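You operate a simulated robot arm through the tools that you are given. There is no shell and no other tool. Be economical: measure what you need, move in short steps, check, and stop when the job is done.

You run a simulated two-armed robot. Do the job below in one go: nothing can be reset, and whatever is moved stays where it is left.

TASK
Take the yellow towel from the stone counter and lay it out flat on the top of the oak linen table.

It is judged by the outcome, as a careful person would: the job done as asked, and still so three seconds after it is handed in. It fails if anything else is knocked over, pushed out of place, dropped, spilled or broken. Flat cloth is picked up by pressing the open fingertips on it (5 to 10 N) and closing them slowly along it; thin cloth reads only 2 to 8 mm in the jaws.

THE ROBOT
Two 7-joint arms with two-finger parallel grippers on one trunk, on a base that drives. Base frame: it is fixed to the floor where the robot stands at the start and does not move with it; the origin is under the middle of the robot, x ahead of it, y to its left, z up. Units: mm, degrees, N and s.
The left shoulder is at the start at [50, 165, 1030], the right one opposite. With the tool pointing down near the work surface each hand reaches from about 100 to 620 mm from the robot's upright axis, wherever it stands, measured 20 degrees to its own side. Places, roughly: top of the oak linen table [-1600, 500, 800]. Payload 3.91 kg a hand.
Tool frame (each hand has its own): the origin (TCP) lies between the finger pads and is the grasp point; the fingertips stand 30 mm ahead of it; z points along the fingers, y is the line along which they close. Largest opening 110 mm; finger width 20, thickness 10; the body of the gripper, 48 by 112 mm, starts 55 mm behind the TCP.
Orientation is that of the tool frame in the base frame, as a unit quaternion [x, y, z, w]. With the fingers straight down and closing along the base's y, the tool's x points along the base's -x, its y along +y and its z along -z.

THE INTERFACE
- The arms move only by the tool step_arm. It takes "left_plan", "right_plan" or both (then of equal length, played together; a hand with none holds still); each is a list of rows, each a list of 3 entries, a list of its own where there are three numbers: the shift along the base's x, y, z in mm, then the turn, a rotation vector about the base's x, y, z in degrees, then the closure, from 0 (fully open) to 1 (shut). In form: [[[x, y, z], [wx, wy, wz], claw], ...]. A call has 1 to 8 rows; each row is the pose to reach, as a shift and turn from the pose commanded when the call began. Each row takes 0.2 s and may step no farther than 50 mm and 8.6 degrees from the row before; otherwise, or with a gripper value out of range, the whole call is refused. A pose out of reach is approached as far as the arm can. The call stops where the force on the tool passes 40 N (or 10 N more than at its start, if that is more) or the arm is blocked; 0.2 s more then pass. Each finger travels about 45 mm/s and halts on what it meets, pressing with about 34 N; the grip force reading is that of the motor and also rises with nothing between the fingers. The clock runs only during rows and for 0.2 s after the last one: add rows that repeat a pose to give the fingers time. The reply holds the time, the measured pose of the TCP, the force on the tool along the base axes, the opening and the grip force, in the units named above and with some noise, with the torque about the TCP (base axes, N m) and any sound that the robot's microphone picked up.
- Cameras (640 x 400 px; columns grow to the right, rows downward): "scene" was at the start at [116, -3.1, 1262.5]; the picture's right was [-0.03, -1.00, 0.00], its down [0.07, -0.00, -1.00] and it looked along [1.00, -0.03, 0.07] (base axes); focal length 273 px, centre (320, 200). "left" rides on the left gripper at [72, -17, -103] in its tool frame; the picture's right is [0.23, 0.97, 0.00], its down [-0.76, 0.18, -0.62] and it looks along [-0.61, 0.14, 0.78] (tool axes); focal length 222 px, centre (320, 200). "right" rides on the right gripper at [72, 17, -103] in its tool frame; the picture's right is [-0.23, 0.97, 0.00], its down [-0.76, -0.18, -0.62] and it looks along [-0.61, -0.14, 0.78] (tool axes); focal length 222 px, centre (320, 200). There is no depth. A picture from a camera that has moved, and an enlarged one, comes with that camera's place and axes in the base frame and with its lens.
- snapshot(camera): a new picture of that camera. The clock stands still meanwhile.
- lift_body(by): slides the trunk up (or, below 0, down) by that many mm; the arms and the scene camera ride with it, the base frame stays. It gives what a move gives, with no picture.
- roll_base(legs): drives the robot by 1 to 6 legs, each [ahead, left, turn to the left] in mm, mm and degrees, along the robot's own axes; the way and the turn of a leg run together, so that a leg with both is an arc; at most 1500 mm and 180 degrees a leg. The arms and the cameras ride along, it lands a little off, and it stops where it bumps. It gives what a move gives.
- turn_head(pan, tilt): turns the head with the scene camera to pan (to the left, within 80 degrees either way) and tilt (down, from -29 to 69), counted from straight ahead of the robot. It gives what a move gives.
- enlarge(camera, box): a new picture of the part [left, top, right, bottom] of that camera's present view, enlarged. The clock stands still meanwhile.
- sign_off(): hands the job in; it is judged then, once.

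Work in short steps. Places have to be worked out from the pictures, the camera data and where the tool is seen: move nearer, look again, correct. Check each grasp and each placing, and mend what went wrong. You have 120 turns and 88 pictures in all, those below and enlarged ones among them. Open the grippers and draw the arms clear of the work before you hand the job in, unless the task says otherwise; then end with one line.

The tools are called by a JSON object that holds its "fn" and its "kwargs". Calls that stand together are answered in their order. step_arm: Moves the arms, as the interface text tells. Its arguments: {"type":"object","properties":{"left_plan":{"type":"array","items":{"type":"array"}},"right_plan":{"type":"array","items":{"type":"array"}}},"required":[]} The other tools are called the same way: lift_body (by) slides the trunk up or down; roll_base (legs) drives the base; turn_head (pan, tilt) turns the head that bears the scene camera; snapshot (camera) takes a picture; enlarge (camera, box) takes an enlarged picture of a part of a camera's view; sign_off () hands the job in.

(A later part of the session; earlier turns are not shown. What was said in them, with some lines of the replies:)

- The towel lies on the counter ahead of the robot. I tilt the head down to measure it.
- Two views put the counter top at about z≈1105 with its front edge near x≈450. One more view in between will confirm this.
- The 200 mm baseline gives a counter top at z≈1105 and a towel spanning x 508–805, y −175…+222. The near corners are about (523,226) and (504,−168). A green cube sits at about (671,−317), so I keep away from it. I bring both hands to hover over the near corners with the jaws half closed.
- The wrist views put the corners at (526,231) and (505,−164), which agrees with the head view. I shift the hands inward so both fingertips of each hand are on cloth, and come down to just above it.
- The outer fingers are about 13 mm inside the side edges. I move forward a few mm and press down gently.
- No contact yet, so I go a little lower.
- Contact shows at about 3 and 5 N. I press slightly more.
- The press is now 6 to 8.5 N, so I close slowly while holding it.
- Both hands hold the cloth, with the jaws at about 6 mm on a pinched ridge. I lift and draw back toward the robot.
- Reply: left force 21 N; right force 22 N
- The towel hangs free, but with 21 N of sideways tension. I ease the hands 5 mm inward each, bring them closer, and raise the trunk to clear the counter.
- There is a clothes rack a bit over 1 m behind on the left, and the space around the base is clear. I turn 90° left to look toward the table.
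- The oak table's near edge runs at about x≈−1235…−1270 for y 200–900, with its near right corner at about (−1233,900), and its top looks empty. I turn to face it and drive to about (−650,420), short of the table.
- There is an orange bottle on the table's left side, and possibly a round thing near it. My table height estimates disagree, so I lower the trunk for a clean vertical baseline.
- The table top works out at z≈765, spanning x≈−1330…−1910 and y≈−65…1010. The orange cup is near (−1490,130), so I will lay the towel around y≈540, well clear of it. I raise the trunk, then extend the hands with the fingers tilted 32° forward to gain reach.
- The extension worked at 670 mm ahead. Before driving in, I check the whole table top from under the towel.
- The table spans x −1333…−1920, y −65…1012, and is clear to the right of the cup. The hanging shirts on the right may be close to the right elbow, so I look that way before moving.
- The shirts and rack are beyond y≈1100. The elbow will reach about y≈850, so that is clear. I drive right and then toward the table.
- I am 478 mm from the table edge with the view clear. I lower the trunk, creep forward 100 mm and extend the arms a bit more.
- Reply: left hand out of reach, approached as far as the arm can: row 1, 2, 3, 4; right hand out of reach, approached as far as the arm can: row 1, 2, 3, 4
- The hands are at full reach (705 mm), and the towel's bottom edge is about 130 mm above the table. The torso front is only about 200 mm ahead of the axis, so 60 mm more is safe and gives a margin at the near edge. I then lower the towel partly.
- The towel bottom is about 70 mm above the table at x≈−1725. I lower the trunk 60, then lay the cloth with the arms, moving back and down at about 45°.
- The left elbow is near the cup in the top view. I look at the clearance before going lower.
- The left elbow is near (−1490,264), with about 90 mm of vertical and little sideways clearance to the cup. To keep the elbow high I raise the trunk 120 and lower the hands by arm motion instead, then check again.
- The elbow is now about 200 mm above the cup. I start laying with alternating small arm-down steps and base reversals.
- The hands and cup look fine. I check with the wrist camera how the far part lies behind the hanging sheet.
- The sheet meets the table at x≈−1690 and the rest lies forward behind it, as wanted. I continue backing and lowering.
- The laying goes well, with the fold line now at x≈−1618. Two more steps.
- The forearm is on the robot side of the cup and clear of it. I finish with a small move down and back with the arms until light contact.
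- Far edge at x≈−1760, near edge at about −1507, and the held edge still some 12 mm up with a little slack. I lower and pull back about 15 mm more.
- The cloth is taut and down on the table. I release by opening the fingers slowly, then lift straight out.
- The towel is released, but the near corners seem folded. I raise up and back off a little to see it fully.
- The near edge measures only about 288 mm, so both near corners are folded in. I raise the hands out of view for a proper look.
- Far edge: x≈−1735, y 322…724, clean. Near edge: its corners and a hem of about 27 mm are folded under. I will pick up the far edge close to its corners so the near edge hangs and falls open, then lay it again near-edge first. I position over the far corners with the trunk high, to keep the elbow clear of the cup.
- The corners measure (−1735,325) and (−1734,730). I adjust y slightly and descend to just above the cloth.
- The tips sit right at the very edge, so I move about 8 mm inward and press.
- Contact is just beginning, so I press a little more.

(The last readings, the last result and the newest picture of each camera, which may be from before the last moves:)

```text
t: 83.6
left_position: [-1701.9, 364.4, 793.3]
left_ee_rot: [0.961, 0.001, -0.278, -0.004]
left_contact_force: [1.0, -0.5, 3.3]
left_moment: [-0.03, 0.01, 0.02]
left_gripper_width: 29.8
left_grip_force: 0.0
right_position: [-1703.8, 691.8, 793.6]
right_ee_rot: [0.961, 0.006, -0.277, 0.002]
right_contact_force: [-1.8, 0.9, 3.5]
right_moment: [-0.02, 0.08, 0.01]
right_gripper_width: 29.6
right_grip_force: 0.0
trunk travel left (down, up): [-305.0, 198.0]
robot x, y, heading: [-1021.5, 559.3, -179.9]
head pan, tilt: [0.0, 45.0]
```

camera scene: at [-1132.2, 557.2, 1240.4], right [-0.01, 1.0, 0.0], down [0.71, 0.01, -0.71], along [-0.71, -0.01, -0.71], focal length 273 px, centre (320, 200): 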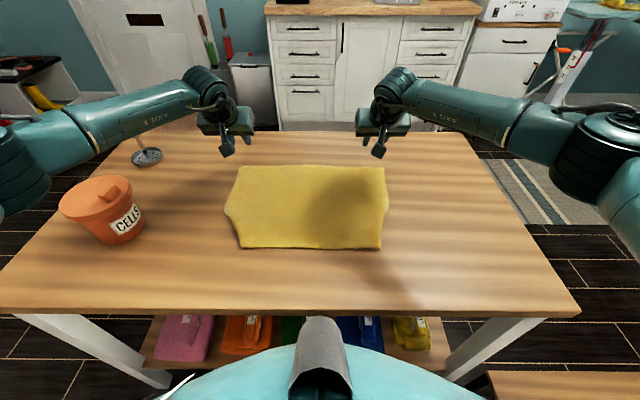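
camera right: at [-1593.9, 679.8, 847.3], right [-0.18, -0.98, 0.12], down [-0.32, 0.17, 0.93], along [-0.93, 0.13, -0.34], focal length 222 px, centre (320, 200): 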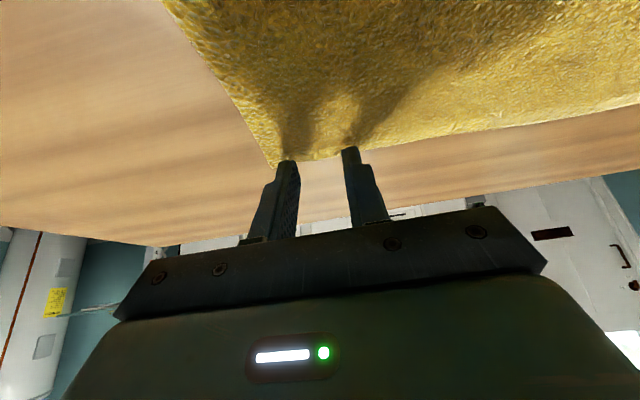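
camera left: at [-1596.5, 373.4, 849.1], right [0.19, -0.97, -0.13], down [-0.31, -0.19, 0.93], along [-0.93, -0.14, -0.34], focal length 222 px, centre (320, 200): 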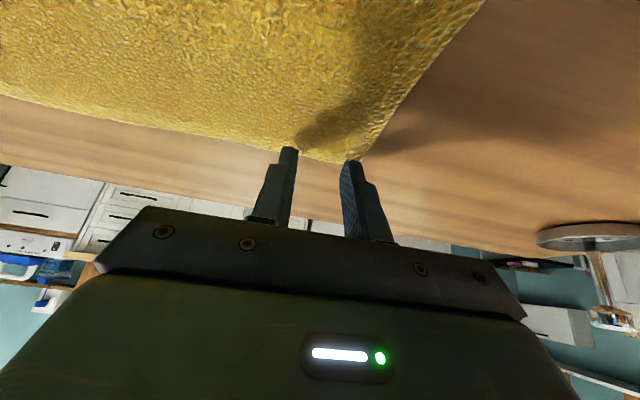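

Force is about 3.5 N each. I press a touch more and close slowly.

{"fn": "step_arm", "kwargs": {"left_plan": [[[0, 0, -2], [0, 0, 0], 0.73], [[0, 0, -3], [0, 0, 0], 0.73], [[0, 0, -3], [0, 0, 0], 0.78], [[0, 0, -3], [0, 0, 0], 0.83], [[0, 0, -3], [0, 0, 0], 0.88], [[0, 0, -3], [0, 0, 0], 0.93], [[0, 0, -3], [0, 0, 0], 1], [[0, 0, -3], [0, 0, 0], 1]], "right_plan": [[[0, 0, -2], [0, 0, 0], 0.73], [[0, 0, -3], [0, 0, 0], 0.73], [[0, 0, -3], [0, 0, 0], 0.78], [[0, 0, -3], [0, 0, 0], 0.83], [[0, 0, -3], [0, 0, 0], 0.88], [[0, 0, -3], [0, 0, 0], 0.93], [[0, 0, -3], [0, 0, 0], 1], [[0, 0, -3], [0, 0, 0], 1]]}}

{"fn": "snapshot", "kwargs": {"camera": "left"}}

{"fn": "snapshot", "kwargs": {"camera": "right"}}

```text
t: 85.4
left_position: [-1701.3, 367.0, 793.8]
left_ee_rot: [0.96, -0.001, -0.279, -0.006]
left_contact_force: [-1.6, 8.7, 15.2]
left_moment: [0.22, 0.23, -0.05]
left_gripper_width: 3.2
left_grip_force: 34.4
right_position: [-1700.5, 690.1, 792.1]
right_ee_rot: [0.96, 0.006, -0.278, 0.002]
right_contact_force: [-0.2, -4.1, 16.3]
right_moment: [-0.15, 0.11, 0.05]
right_gripper_width: 3.4
right_grip_force: 34.0
trunk travel left (down, up): [-305.0, 198.0]
robot x, y, heading: [-1018.5, 560.0, -179.5]
head pan, tilt: [0.0, 45.0]
```

```text
32 pictures are left
camera left: at [-1586.0, 381.2, 841.5], right [0.19, -0.97, -0.13], down [-0.31, -0.19, 0.93], along [-0.93, -0.13, -0.34], focal length 222 px, centre (320, 200)
```

left: 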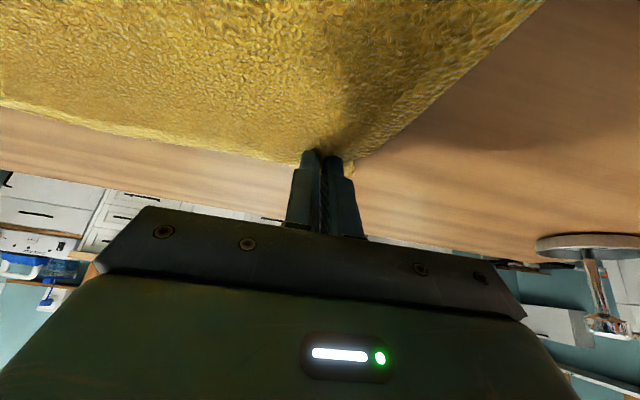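

```text
31 pictures are left
camera right: at [-1583.9, 675.3, 840.7], right [-0.18, -0.98, 0.12], down [-0.31, 0.17, 0.93], along [-0.93, 0.13, -0.34], focal length 222 px, centre (320, 200)
```

right: 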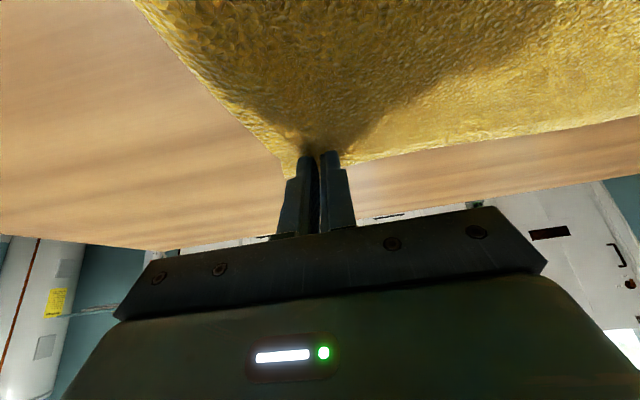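

The jaws read about 3.3 mm, which suggests cloth is held near the corners. I lift a little and check.

{"fn": "step_arm", "kwargs": {"left_plan": [[[0, 0, 15], [0, 0, 0], 1], [[5, 0, 40], [0, 0, 0], 1], [[10, 0, 75], [0, 0, 0], 1]], "right_plan": [[[0, 0, 15], [0, 0, 0], 1], [[5, 0, 40], [0, 0, 0], 1], [[10, 0, 75], [0, 0, 0], 1]]}}

{"fn": "snapshot", "kwargs": {"camera": "scene"}}

```text
t: 86.2
left_position: [-1692.5, 365.0, 863.2]
left_ee_rot: [0.962, 0.0, -0.274, -0.006]
left_contact_force: [0.0, 8.2, -0.1]
left_moment: [0.22, 0.01, -0.03]
left_gripper_width: 3.2
left_grip_force: 34.0
right_position: [-1690.9, 691.1, 865.1]
right_ee_rot: [0.961, 0.006, -0.275, 0.002]
right_contact_force: [-0.2, -7.7, -0.2]
right_moment: [-0.25, -0.02, 0.07]
right_gripper_width: 3.3
right_grip_force: 34.1
trunk travel left (down, up): [-305.0, 198.0]
robot x, y, heading: [-1021.7, 556.1, -179.5]
head pan, tilt: [0.0, 45.0]
```

```text
30 pictures are left
camera scene: at [-1131.2, 557.3, 1240.4], right [-0.01, 1.0, 0.0], down [0.71, 0.01, -0.71], along [-0.71, -0.01, -0.71], focal length 273 px, centre (320, 200)
```

scene: 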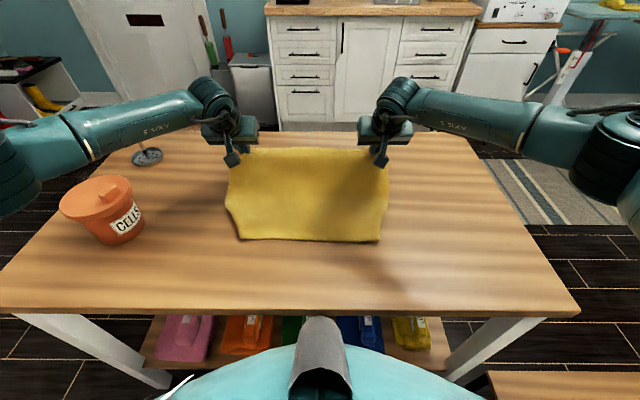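

Both far corners are held. I lift the towel fully so the folded near edge hangs free.

{"fn": "lift_body", "kwargs": {"by": 190}}

{"fn": "step_arm", "kwargs": {"left_plan": [[[5, 0, 35], [0, 0, 0], 1], [[10, 0, 70], [0, 0, 0], 1], [[15, 0, 105], [0, 0, 0], 1], [[15, 0, 140], [0, 0, 0], 1], [[15, 0, 140], [0, 0, 0], 1]], "right_plan": [[[5, 0, 35], [0, 0, 0], 1], [[10, 0, 70], [0, 0, 0], 1], [[15, 0, 105], [0, 0, 0], 1], [[15, 0, 140], [0, 0, 0], 1], [[15, 0, 140], [0, 0, 0], 1]]}}

{"fn": "snapshot", "kwargs": {"camera": "scene"}}

```text
t: 88.3
left_position: [-1692.6, 364.2, 1053.7]
left_ee_rot: [0.961, 0.001, -0.276, -0.004]
left_contact_force: [0.1, 7.9, 0.1]
left_moment: [0.25, -0.02, -0.05]
left_gripper_width: 3.4
left_grip_force: 33.6
right_position: [-1692.0, 690.9, 1054.8]
right_ee_rot: [0.961, 0.006, -0.275, 0.002]
right_contact_force: [0.0, -7.5, -0.5]
right_moment: [-0.23, 0.0, 0.07]
right_gripper_width: 3.6
right_grip_force: 34.1
trunk travel left (down, up): [-495.0, 8.0]
robot x, y, heading: [-1019.9, 557.7, -179.6]
head pan, tilt: [0.0, 45.0]
```

```text
t: 89.5
left_position: [-1678.2, 364.2, 1192.4]
left_ee_rot: [0.961, 0.001, -0.276, -0.004]
left_contact_force: [0.5, 8.0, -0.6]
left_moment: [0.23, -0.01, -0.05]
left_gripper_width: 3.1
left_grip_force: 34.4
right_position: [-1676.9, 691.2, 1194.0]
right_ee_rot: [0.961, 0.006, -0.276, 0.001]
right_contact_force: [0.1, -7.2, -1.0]
right_moment: [-0.23, 0.0, 0.06]
right_gripper_width: 3.5
right_grip_force: 33.9
trunk travel left (down, up): [-495.0, 8.0]
robot x, y, heading: [-1018.9, 557.4, -179.5]
head pan, tilt: [0.0, 45.0]
```

```text
29 pictures are left
camera scene: at [-1132.1, 557.3, 1430.4], right [-0.01, 1.0, 0.0], down [0.71, 0.01, -0.71], along [-0.71, -0.01, -0.71], focal length 273 px, centre (320, 200)
```

scene: 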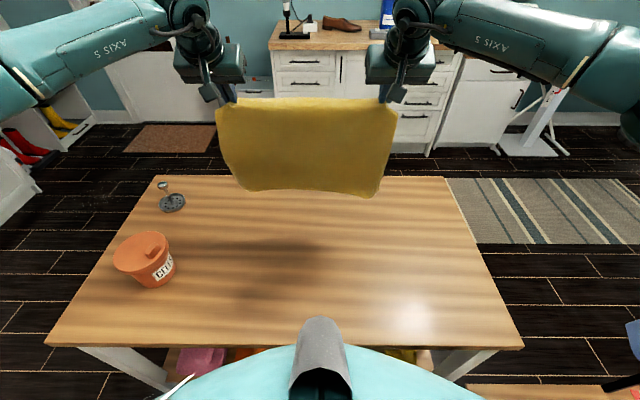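

The near corners seem to have dropped open. I zoom in to confirm.

{"fn": "enlarge", "kwargs": {"camera": "scene", "box": [200, 80, 420, 220]}}

```text
2.86 times, centred on (310, 150) of scene
camera zoom: at [-1132.1, 557.3, 1430.4], right [-0.01, 1.0, 0.0], down [0.71, 0.01, -0.71], along [-0.71, -0.01, -0.71], focal length 779 px, centre (349, 343)
```

zoom: 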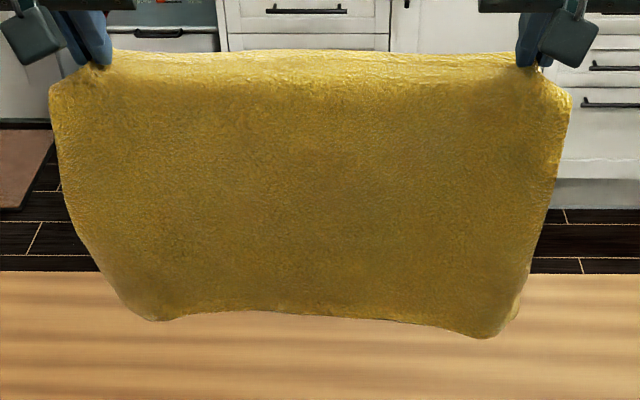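

The corners hang open, perhaps slightly curled to the far side. I land the bottom edge nearer the robot and drag it forward, so table friction pulls any curl out. I back up 290 and lower until the bottom nearly touches.

{"fn": "roll_base", "kwargs": {"legs": [[-290, 0, 0]]}}

{"fn": "lift_body", "kwargs": {"by": -140}}

{"fn": "snapshot", "kwargs": {"camera": "scene"}}

```text
t: 91.5
left_position: [-1389.2, 367.1, 1193.3]
left_ee_rot: [0.961, 0.002, -0.276, -0.003]
left_contact_force: [-0.6, 7.7, 0.2]
left_moment: [0.22, 0.03, -0.06]
left_gripper_width: 3.2
left_grip_force: 34.0
right_position: [-1389.9, 693.7, 1192.7]
right_ee_rot: [0.961, 0.006, -0.276, 0.002]
right_contact_force: [0.0, -7.5, -0.3]
right_moment: [-0.18, 0.02, 0.08]
right_gripper_width: 3.5
right_grip_force: 33.7
trunk travel left (down, up): [-495.0, 8.0]
robot x, y, heading: [-731.3, 555.9, -179.5]
head pan, tilt: [0.0, 45.0]
```

```text
t: 93.2
left_position: [-1390.4, 367.1, 1054.0]
left_ee_rot: [0.961, 0.001, -0.275, -0.005]
left_contact_force: [-0.1, 6.5, 0.0]
left_moment: [0.18, 0.02, -0.05]
left_gripper_width: 3.5
left_grip_force: 33.8
right_position: [-1389.2, 692.3, 1052.8]
right_ee_rot: [0.961, 0.007, -0.275, 0.002]
right_contact_force: [-0.4, -7.8, -0.1]
right_moment: [-0.18, 0.01, 0.02]
right_gripper_width: 3.5
right_grip_force: 33.8
trunk travel left (down, up): [-355.0, 148.0]
robot x, y, heading: [-733.8, 561.8, -179.4]
head pan, tilt: [0.0, 45.0]
```

```text
27 pictures are left
camera scene: at [-843.7, 559.4, 1290.5], right [-0.01, 1.0, 0.0], down [0.71, 0.01, -0.71], along [-0.71, -0.01, -0.71], focal length 273 px, centre (320, 200)
```

scene: 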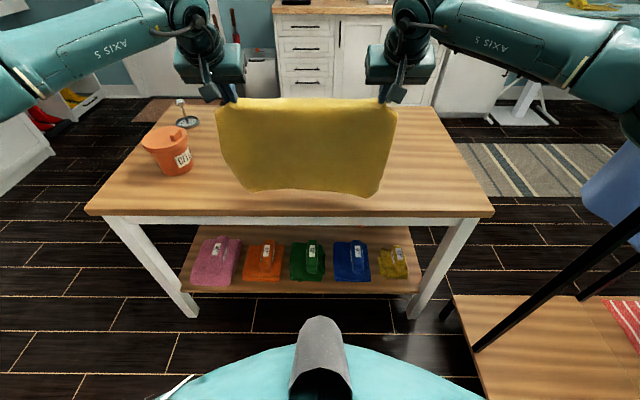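

The bottom edge is at the table, at x≈−1390. Now I drive forward and lower in steps so the near part trails behind.

{"fn": "roll_base", "kwargs": {"legs": [[50, 0, 0]]}}

{"fn": "step_arm", "kwargs": {"left_plan": [[[-4, 0, -18], [0, 0, 0], 1], [[-8, 0, -35], [0, 0, 0], 1]], "right_plan": [[[-4, 0, -18], [0, 0, 0], 1], [[-8, 0, -35], [0, 0, 0], 1]]}}

{"fn": "roll_base", "kwargs": {"legs": [[50, 0, 0]]}}

{"fn": "step_arm", "kwargs": {"left_plan": [[[-4, 0, -20], [0, 0, 0], 1], [[-8, 0, -40], [0, 0, 0], 1]], "right_plan": [[[-4, 0, -20], [0, 0, 0], 1], [[-8, 0, -40], [0, 0, 0], 1]]}}

{"fn": "roll_base", "kwargs": {"legs": [[45, 0, 0]]}}

{"fn": "snapshot", "kwargs": {"camera": "scene"}}

```text
t: 94.1
left_position: [-1440.4, 364.8, 1051.5]
left_ee_rot: [0.961, 0.001, -0.276, -0.005]
left_contact_force: [0.0, 6.2, -1.5]
left_moment: [0.2, -0.02, -0.04]
left_gripper_width: 3.2
left_grip_force: 33.9
right_position: [-1439.2, 692.1, 1053.0]
right_ee_rot: [0.961, 0.007, -0.276, 0.002]
right_contact_force: [0.3, -7.0, -0.1]
right_moment: [-0.19, 0.02, 0.05]
right_gripper_width: 3.2
right_grip_force: 33.3
trunk travel left (down, up): [-355.0, 148.0]
robot x, y, heading: [-779.9, 559.9, -179.5]
head pan, tilt: [0.0, 45.0]
```

```text
t: 94.7
left_position: [-1447.7, 366.8, 1018.2]
left_ee_rot: [0.961, 0.002, -0.276, -0.005]
left_contact_force: [0.3, 6.3, -0.5]
left_moment: [0.17, 0.0, -0.02]
left_gripper_width: 2.8
left_grip_force: 33.5
right_position: [-1446.3, 691.6, 1019.1]
right_ee_rot: [0.961, 0.008, -0.275, 0.002]
right_contact_force: [-0.2, -5.4, -1.3]
right_moment: [-0.19, 0.04, 0.06]
right_gripper_width: 3.6
right_grip_force: 33.6
trunk travel left (down, up): [-355.0, 148.0]
robot x, y, heading: [-781.3, 560.4, -179.5]
head pan, tilt: [0.0, 45.0]
```

```text
t: 95.6
left_position: [-1496.7, 364.8, 1017.7]
left_ee_rot: [0.961, 0.001, -0.276, -0.005]
left_contact_force: [-0.2, 6.7, -0.5]
left_moment: [0.21, 0.0, -0.01]
left_gripper_width: 3.1
left_grip_force: 33.7
right_position: [-1498.0, 691.5, 1018.6]
right_ee_rot: [0.961, 0.006, -0.276, 0.002]
right_contact_force: [0.2, -7.2, -0.2]
right_moment: [-0.21, -0.02, 0.07]
right_gripper_width: 3.4
right_grip_force: 34.4
trunk travel left (down, up): [-355.0, 148.0]
robot x, y, heading: [-829.3, 561.4, -179.6]
head pan, tilt: [0.0, 45.0]
```

```text
t: 96.2
left_position: [-1504.4, 367.9, 978.4]
left_ee_rot: [0.961, 0.001, -0.275, -0.005]
left_contact_force: [-0.7, 5.0, -1.1]
left_moment: [0.12, 0.0, -0.02]
left_gripper_width: 3.3
left_grip_force: 33.6
right_position: [-1503.8, 691.2, 978.5]
right_ee_rot: [0.961, 0.007, -0.276, 0.002]
right_contact_force: [0.7, -5.3, 0.4]
right_moment: [-0.16, 0.05, 0.05]
right_gripper_width: 3.3
right_grip_force: 33.9
trunk travel left (down, up): [-355.0, 148.0]
robot x, y, heading: [-830.5, 562.6, -179.5]
head pan, tilt: [0.0, 45.0]
```

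```text
t: 97.1
left_position: [-1549.7, 367.8, 978.1]
left_ee_rot: [0.961, 0.001, -0.275, -0.004]
left_contact_force: [0.1, 5.1, -0.7]
left_moment: [0.17, -0.01, 0.0]
left_gripper_width: 3.1
left_grip_force: 34.1
right_position: [-1550.8, 690.6, 977.3]
right_ee_rot: [0.961, 0.006, -0.276, 0.001]
right_contact_force: [-0.1, -6.9, -1.0]
right_moment: [-0.17, 0.0, 0.01]
right_gripper_width: 3.4
right_grip_force: 34.3
trunk travel left (down, up): [-355.0, 148.0]
robot x, y, heading: [-875.0, 560.8, -179.5]
head pan, tilt: [0.0, 45.0]
```

```text
26 pictures are left
camera scene: at [-988.0, 558.2, 1290.3], right [-0.01, 1.0, 0.0], down [0.71, 0.01, -0.71], along [-0.71, -0.01, -0.71], focal length 273 px, centre (320, 200)
```

scene: 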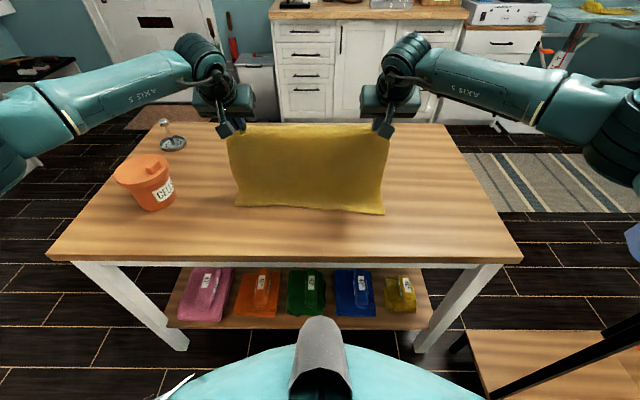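

The near corners are now open: they sit at y≈326 and 716, a width of about 390. I continue lowering and moving forward.

{"fn": "step_arm", "kwargs": {"left_plan": [[[-4, 0, -20], [0, 0, 0], 1], [[-8, 0, -40], [0, 0, 0], 1]], "right_plan": [[[-4, 0, -20], [0, 0, 0], 1], [[-8, 0, -40], [0, 0, 0], 1]]}}

{"fn": "roll_base", "kwargs": {"legs": [[45, 0, 0]]}}

{"fn": "step_arm", "kwargs": {"left_plan": [[[-4, 0, -20], [0, 0, 0], 1], [[-8, 0, -40], [0, 0, 0], 1]], "right_plan": [[[-4, 0, -20], [0, 0, 0], 1], [[-8, 0, -40], [0, 0, 0], 1]]}}

{"fn": "roll_base", "kwargs": {"legs": [[45, 0, 0]]}}

{"fn": "step_arm", "kwargs": {"left_plan": [[[-4, 0, -20], [0, 0, 0], 1], [[-8, 0, -40], [0, 0, 0], 1]], "right_plan": [[[-4, 0, -20], [0, 0, 0], 1], [[-8, 0, -40], [0, 0, 0], 1]]}}

{"fn": "snapshot", "kwargs": {"camera": "scene"}}

```text
t: 97.7
left_position: [-1556.1, 367.0, 938.3]
left_ee_rot: [0.961, 0.001, -0.276, -0.006]
left_contact_force: [-0.4, 5.0, -0.4]
left_moment: [0.11, 0.0, -0.02]
left_gripper_width: 3.3
left_grip_force: 34.2
right_position: [-1557.9, 689.9, 937.9]
right_ee_rot: [0.961, 0.008, -0.277, 0.003]
right_contact_force: [0.5, -4.5, -0.7]
right_moment: [-0.16, -0.03, 0.03]
right_gripper_width: 3.2
right_grip_force: 34.3
trunk travel left (down, up): [-355.0, 148.0]
robot x, y, heading: [-877.5, 561.4, -179.4]
head pan, tilt: [0.0, 45.0]
```

```text
t: 98.6
left_position: [-1602.6, 365.9, 938.8]
left_ee_rot: [0.961, 0.0, -0.275, -0.005]
left_contact_force: [-0.1, 4.8, -0.1]
left_moment: [0.15, 0.03, -0.01]
left_gripper_width: 2.9
left_grip_force: 33.7
right_position: [-1602.4, 690.8, 938.4]
right_ee_rot: [0.961, 0.007, -0.275, 0.002]
right_contact_force: [-0.2, -6.6, -0.7]
right_moment: [-0.16, -0.01, 0.03]
right_gripper_width: 3.1
right_grip_force: 34.0
trunk travel left (down, up): [-355.0, 148.0]
robot x, y, heading: [-921.3, 558.9, -179.3]
head pan, tilt: [0.0, 45.0]
```

```text
t: 99.2
left_position: [-1611.2, 366.0, 898.8]
left_ee_rot: [0.961, 0.001, -0.276, -0.006]
left_contact_force: [-0.6, 4.9, -0.2]
left_moment: [0.13, 0.0, -0.02]
left_gripper_width: 2.9
left_grip_force: 34.3
right_position: [-1609.8, 690.6, 897.9]
right_ee_rot: [0.961, 0.009, -0.276, 0.004]
right_contact_force: [0.3, -4.3, 0.3]
right_moment: [-0.15, -0.01, 0.02]
right_gripper_width: 3.1
right_grip_force: 34.2
trunk travel left (down, up): [-355.0, 148.0]
robot x, y, heading: [-919.6, 560.1, -179.6]
head pan, tilt: [0.0, 45.0]
```

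```text
t: 100.1
left_position: [-1656.0, 366.7, 898.7]
left_ee_rot: [0.961, 0.0, -0.276, -0.005]
left_contact_force: [-0.6, 5.6, -0.5]
left_moment: [0.15, 0.02, -0.04]
left_gripper_width: 3.0
left_grip_force: 33.9
right_position: [-1656.5, 690.6, 897.3]
right_ee_rot: [0.961, 0.007, -0.275, 0.003]
right_contact_force: [-0.6, -5.2, -0.2]
right_moment: [-0.15, -0.02, 0.02]
right_gripper_width: 3.3
right_grip_force: 34.4
trunk travel left (down, up): [-355.0, 148.0]
robot x, y, heading: [-966.1, 560.8, -179.3]
head pan, tilt: [0.0, 45.0]
```

```text
t: 100.7
left_position: [-1664.3, 367.7, 857.7]
left_ee_rot: [0.961, -0.001, -0.275, -0.007]
left_contact_force: [-0.6, 4.6, -1.4]
left_moment: [0.12, 0.0, -0.03]
left_gripper_width: 3.1
left_grip_force: 34.1
right_position: [-1661.9, 690.3, 859.2]
right_ee_rot: [0.961, 0.008, -0.275, 0.003]
right_contact_force: [-0.4, -4.4, -0.2]
right_moment: [-0.14, -0.03, 0.0]
right_gripper_width: 3.3
right_grip_force: 34.1
trunk travel left (down, up): [-355.0, 148.0]
robot x, y, heading: [-966.7, 561.9, -179.5]
head pan, tilt: [0.0, 45.0]
```

```text
25 pictures are left
camera scene: at [-1077.2, 557.6, 1290.5], right [-0.01, 1.0, 0.0], down [0.71, 0.01, -0.71], along [-0.71, -0.01, -0.71], focal length 273 px, centre (320, 200)
```

scene: 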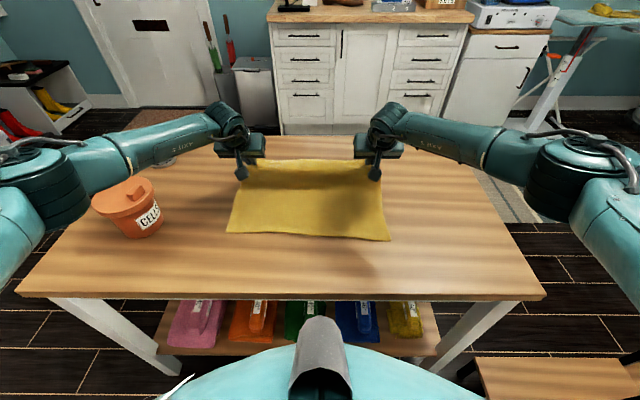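

Both near corners lie sharp and open at x≈−1480. There is some slack near the held edge, so I go forward about 80 more while lowering.

{"fn": "roll_base", "kwargs": {"legs": [[40, 0, 0]]}}

{"fn": "step_arm", "kwargs": {"left_plan": [[[0, 0, -15], [0, 0, 0], 1], [[0, 0, -32], [0, 0, 0], 1]], "right_plan": [[[0, 0, -15], [0, 0, 0], 1], [[0, 0, -32], [0, 0, 0], 1]]}}

{"fn": "roll_base", "kwargs": {"legs": [[35, 0, 0]]}}

{"fn": "snapshot", "kwargs": {"camera": "scene"}}

{"fn": "snapshot", "kwargs": {"camera": "left"}}

```text
t: 101.6
left_position: [-1704.5, 366.8, 857.9]
left_ee_rot: [0.961, 0.0, -0.276, -0.005]
left_contact_force: [-0.7, 5.4, -1.4]
left_moment: [0.14, -0.02, -0.04]
left_gripper_width: 3.1
left_grip_force: 34.4
right_position: [-1703.6, 690.5, 858.1]
right_ee_rot: [0.961, 0.007, -0.276, 0.003]
right_contact_force: [0.2, -4.3, 0.2]
right_moment: [-0.14, 0.01, 0.01]
right_gripper_width: 3.2
right_grip_force: 33.8
trunk travel left (down, up): [-355.0, 148.0]
robot x, y, heading: [-1003.2, 562.1, -179.9]
head pan, tilt: [0.0, 45.0]
```

```text
t: 102.2
left_position: [-1703.8, 367.4, 826.8]
left_ee_rot: [0.961, 0.0, -0.276, -0.007]
left_contact_force: [0.4, 5.0, 0.1]
left_moment: [0.1, -0.01, -0.03]
left_gripper_width: 2.9
left_grip_force: 33.6
right_position: [-1704.3, 687.8, 826.8]
right_ee_rot: [0.961, 0.008, -0.277, 0.003]
right_contact_force: [0.3, -4.7, -0.3]
right_moment: [-0.14, -0.02, 0.01]
right_gripper_width: 3.5
right_grip_force: 34.3
trunk travel left (down, up): [-355.0, 148.0]
robot x, y, heading: [-1004.5, 561.5, -179.6]
head pan, tilt: [0.0, 45.0]
```

```text
t: 103.0
left_position: [-1739.6, 366.6, 825.7]
left_ee_rot: [0.961, 0.0, -0.276, -0.006]
left_contact_force: [-0.4, 4.3, 0.3]
left_moment: [0.12, 0.02, -0.03]
left_gripper_width: 2.9
left_grip_force: 34.4
right_position: [-1739.1, 689.1, 826.8]
right_ee_rot: [0.961, 0.007, -0.276, 0.003]
right_contact_force: [0.2, -4.7, 0.0]
right_moment: [-0.15, 0.01, 0.01]
right_gripper_width: 3.2
right_grip_force: 33.8
trunk travel left (down, up): [-355.0, 148.0]
robot x, y, heading: [-1038.1, 561.9, -179.5]
head pan, tilt: [0.0, 45.0]
```

```text
24 pictures are left
camera scene: at [-1152.5, 557.0, 1290.3], right [-0.01, 1.0, 0.0], down [0.71, 0.01, -0.71], along [-0.71, -0.01, -0.71], focal length 273 px, centre (320, 200)
```

scene: 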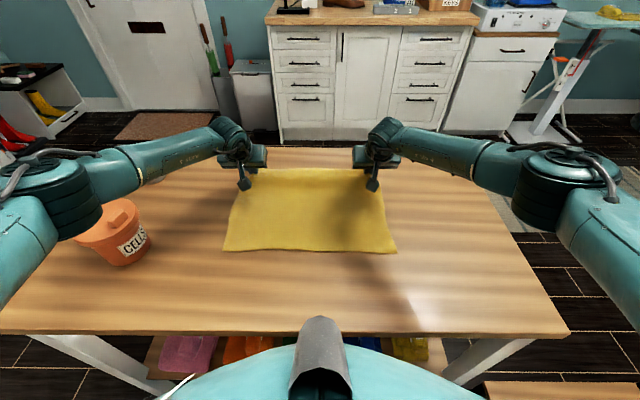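

```text
23 pictures are left
camera left: at [-1623.2, 381.2, 875.6], right [0.19, -0.97, -0.13], down [-0.32, -0.19, 0.93], along [-0.93, -0.13, -0.34], focal length 222 px, centre (320, 200)
```

left: 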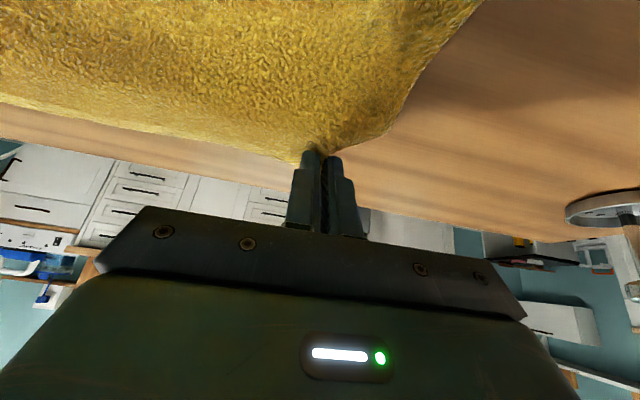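

The cloth is nearly down and close to taut, with the elbow still about 90 mm above the cup. I lower the last 28 mm with a slight forward then back motion.

{"fn": "step_arm", "kwargs": {"left_plan": [[[-6, -2, -12], [0, 0, 0], 1], [[-12, -4, -22], [0, 0, 0], 1], [[-12, -4, -28], [0, 0, 0], 1], [[-7, -4, -30], [0, 0, 0], 1]], "right_plan": [[[-6, 2, -12], [0, 0, 0], 1], [[-12, 4, -22], [0, 0, 0], 1], [[-12, 4, -28], [0, 0, 0], 1], [[-7, 4, -30], [0, 0, 0], 1]]}}

{"fn": "snapshot", "kwargs": {"camera": "left"}}

{"fn": "snapshot", "kwargs": {"camera": "right"}}

```text
t: 104.0
left_position: [-1744.7, 364.3, 797.8]
left_ee_rot: [0.961, 0.0, -0.276, -0.007]
left_contact_force: [-0.1, 8.4, -0.2]
left_moment: [0.22, 0.0, -0.04]
left_gripper_width: 3.3
left_grip_force: 33.9
right_position: [-1746.4, 691.7, 795.5]
right_ee_rot: [0.961, 0.008, -0.277, 0.003]
right_contact_force: [0.2, -8.6, 0.2]
right_moment: [-0.24, 0.0, 0.08]
right_gripper_width: 3.2
right_grip_force: 33.8
trunk travel left (down, up): [-355.0, 148.0]
robot x, y, heading: [-1038.1, 556.2, -179.7]
head pan, tilt: [0.0, 45.0]
```

```text
22 pictures are left
camera left: at [-1629.7, 378.0, 846.1], right [0.19, -0.97, -0.13], down [-0.32, -0.19, 0.93], along [-0.93, -0.13, -0.34], focal length 222 px, centre (320, 200)
```

left: 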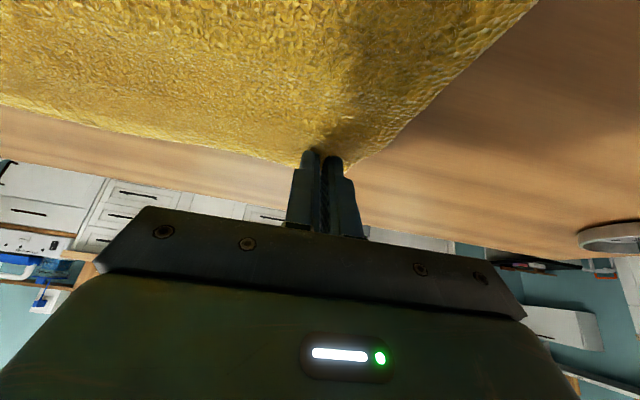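

```text
21 pictures are left
camera right: at [-1628.2, 676.6, 844.6], right [-0.17, -0.98, 0.12], down [-0.32, 0.18, 0.93], along [-0.93, 0.12, -0.34], focal length 222 px, centre (320, 200)
```

right: 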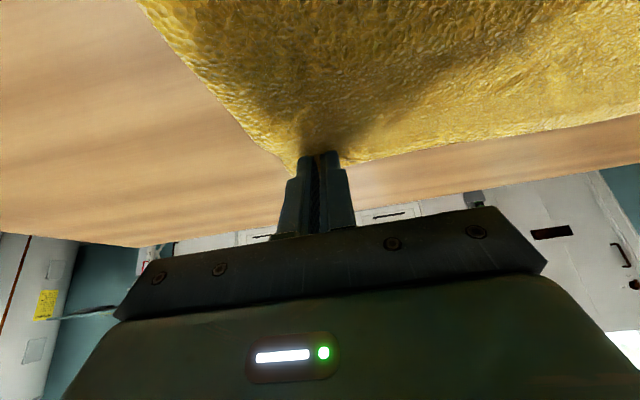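

It looks flat right up to the pinches. I open slowly so the fingers spread the cloth, then lift straight up.

{"fn": "step_arm", "kwargs": {"left_plan": [[[0, 0, -2], [0, 0, 0], 0.95], [[0, 0, -2], [0, 0, 0], 0.9], [[0, 0, -2], [0, 0, 0], 0.84], [[0, 0, -2], [0, 0, 0], 0.78], [[0, 0, -2], [0, 0, 0], 0.7], [[0, 0, 3], [0, 0, 0], 0.7], [[0, 0, 20], [0, 0, 0], 0.7], [[0, 0, 60], [0, 0, 0], 0.7]], "right_plan": [[[0, 0, -2], [0, 0, 0], 0.95], [[0, 0, -2], [0, 0, 0], 0.9], [[0, 0, -2], [0, 0, 0], 0.84], [[0, 0, -2], [0, 0, 0], 0.78], [[0, 0, -2], [0, 0, 0], 0.7], [[0, 0, 3], [0, 0, 0], 0.7], [[0, 0, 20], [0, 0, 0], 0.7], [[0, 0, 60], [0, 0, 0], 0.7]]}}

{"fn": "lift_body", "kwargs": {"by": 130}}

{"fn": "step_arm", "kwargs": {"left_plan": [[[0, 0, 45], [0, 0, 0], 0.7], [[0, 0, 90], [0, 0, 0], 0.7], [[0, 0, 135], [0, 0, 0], 0.7], [[0, 0, 180], [0, 0, 0], 0.7], [[0, 0, 225], [0, 0, 0], 0.7], [[0, 0, 270], [0, 0, 0], 0.7]], "right_plan": [[[0, 0, 45], [0, 0, 0], 0.7], [[0, 0, 90], [0, 0, 0], 0.7], [[0, 0, 135], [0, 0, 0], 0.7], [[0, 0, 180], [0, 0, 0], 0.7], [[0, 0, 225], [0, 0, 0], 0.7], [[0, 0, 270], [0, 0, 0], 0.7]]}}

{"fn": "snapshot", "kwargs": {"camera": "scene"}}

```text
t: 105.8
left_position: [-1745.2, 362.0, 857.6]
left_ee_rot: [0.961, 0.0, -0.276, -0.006]
left_contact_force: [0.4, 0.2, -0.2]
left_moment: [-0.04, 0.01, 0.0]
left_gripper_width: 33.0
left_grip_force: 0.1
right_position: [-1745.8, 693.7, 856.4]
right_ee_rot: [0.961, 0.008, -0.277, 0.003]
right_contact_force: [-0.2, -1.3, -0.4]
right_moment: [0.01, 0.0, 0.01]
right_gripper_width: 33.0
right_grip_force: 0.1
trunk travel left (down, up): [-355.0, 148.0]
robot x, y, heading: [-1037.7, 560.6, -179.5]
head pan, tilt: [0.0, 45.0]
```

```text
t: 107.4
left_position: [-1745.7, 362.8, 988.5]
left_ee_rot: [0.961, 0.0, -0.276, -0.006]
left_contact_force: [0.4, -0.4, 0.4]
left_moment: [0.01, 0.01, 0.04]
left_gripper_width: 33.1
left_grip_force: 0.0
right_position: [-1746.2, 692.6, 985.2]
right_ee_rot: [0.961, 0.008, -0.277, 0.003]
right_contact_force: [-0.3, 0.3, -0.5]
right_moment: [-0.02, 0.05, 0.02]
right_gripper_width: 33.1
right_grip_force: 0.0
trunk travel left (down, up): [-485.0, 18.0]
robot x, y, heading: [-1039.2, 560.3, -179.5]
head pan, tilt: [0.0, 45.0]
```

```text
t: 108.8
left_position: [-1745.7, 363.3, 1258.1]
left_ee_rot: [0.961, 0.0, -0.276, -0.006]
left_contact_force: [-0.9, 0.5, -0.7]
left_moment: [0.03, -0.03, 0.01]
left_gripper_width: 32.9
left_grip_force: 0.1
right_position: [-1744.2, 692.7, 1256.0]
right_ee_rot: [0.961, 0.008, -0.276, 0.003]
right_contact_force: [0.4, -0.2, -0.8]
right_moment: [-0.01, -0.02, 0.03]
right_gripper_width: 33.2
right_grip_force: 0.1
trunk travel left (down, up): [-485.0, 18.0]
robot x, y, heading: [-1040.7, 559.4, -179.5]
head pan, tilt: [0.0, 45.0]
```

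```text
20 pictures are left
camera scene: at [-1150.6, 557.1, 1420.5], right [-0.01, 1.0, 0.0], down [0.71, 0.01, -0.71], along [-0.71, -0.01, -0.71], focal length 273 px, centre (320, 200)
```

scene: 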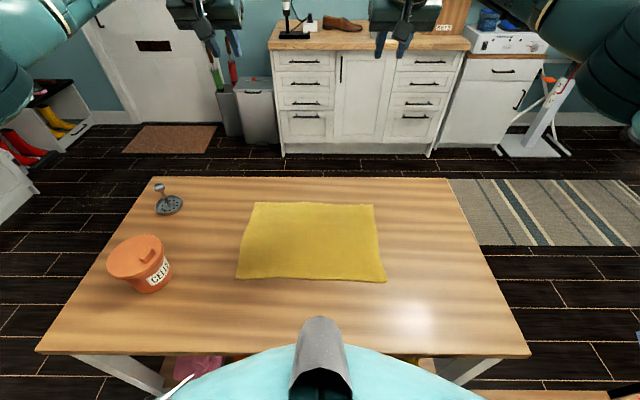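

The towel now looks like a full rectangle. I zoom in for detail.

{"fn": "enlarge", "kwargs": {"camera": "scene", "box": [225, 190, 401, 300]}}

```text
3.64 times, centred on (313, 245) of scene
camera zoom: at [-1150.6, 557.1, 1420.5], right [-0.01, 1.0, 0.0], down [0.71, 0.01, -0.71], along [-0.71, -0.01, -0.71], focal length 992 px, centre (346, 36)
```

zoom: 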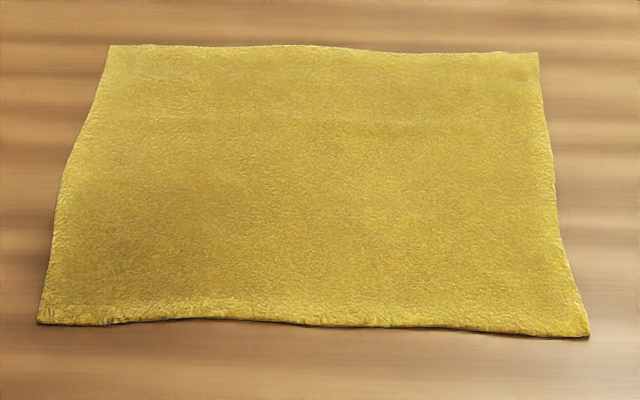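

The towel is spread flat and uncreased, about 396 × 283 mm, entirely on the table and clear of the cup. I open the grippers and back the robot away, then do a last check.

{"fn": "roll_base", "kwargs": {"legs": [[-330, 0, 0]]}}

{"fn": "step_arm", "kwargs": {"left_plan": [[[0, 0, 0], [0, 0, 0], 0.4], [[0, 0, 0], [0, 0, 0], 0], [[0, 0, 0], [0, 0, 0], 0], [[0, 0, 0], [0, 0, 0], 0]], "right_plan": [[[0, 0, 0], [0, 0, 0], 0.4], [[0, 0, 0], [0, 0, 0], 0], [[0, 0, 0], [0, 0, 0], 0], [[0, 0, 0], [0, 0, 0], 0]]}}

{"fn": "snapshot", "kwargs": {"camera": "scene"}}

```text
t: 111.0
left_position: [-1414.1, 367.3, 1257.5]
left_ee_rot: [0.961, -0.001, -0.276, -0.006]
left_contact_force: [-0.4, -0.1, 0.8]
left_moment: [-0.03, -0.02, 0.02]
left_gripper_width: 33.1
left_grip_force: 0.2
right_position: [-1412.4, 697.2, 1255.7]
right_ee_rot: [0.961, 0.006, -0.276, 0.003]
right_contact_force: [0.8, -0.1, 0.4]
right_moment: [0.02, 0.03, -0.03]
right_gripper_width: 33.2
right_grip_force: 0.1
trunk travel left (down, up): [-485.0, 18.0]
robot x, y, heading: [-711.4, 562.9, -179.6]
head pan, tilt: [0.0, 45.0]
```

```text
t: 112.0
left_position: [-1416.4, 367.4, 1257.3]
left_ee_rot: [0.961, 0.0, -0.276, -0.006]
left_contact_force: [0.4, -0.7, 0.9]
left_moment: [0.01, -0.02, 0.01]
left_gripper_width: 110.0
left_grip_force: 0.0
right_position: [-1414.0, 696.8, 1256.0]
right_ee_rot: [0.961, 0.006, -0.277, 0.003]
right_contact_force: [0.6, -0.3, 0.4]
right_moment: [0.0, 0.0, -0.02]
right_gripper_width: 110.1
right_grip_force: 0.2
trunk travel left (down, up): [-485.0, 18.0]
robot x, y, heading: [-710.7, 557.3, -179.5]
head pan, tilt: [0.0, 45.0]
```

```text
18 pictures are left
camera scene: at [-820.0, 559.4, 1420.4], right [0.0, 1.0, 0.0], down [0.71, 0.0, -0.71], along [-0.71, 0.0, -0.71], focal length 273 px, centre (320, 200)
```

scene: 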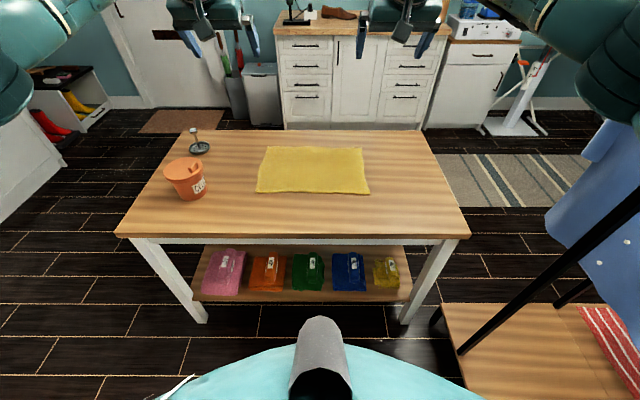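

The towel lies flat on the table, the cup and the other items look undisturbed, the grippers are open and the arms are clear. I hand the job in.

{"fn": "sign_off", "kwargs": {}}

```text
The job is handed in.
```

The yellow towel lies flat on top of the oak linen table, the grippers are open and the arms are clear; in the last picture nothing else on the table had moved.
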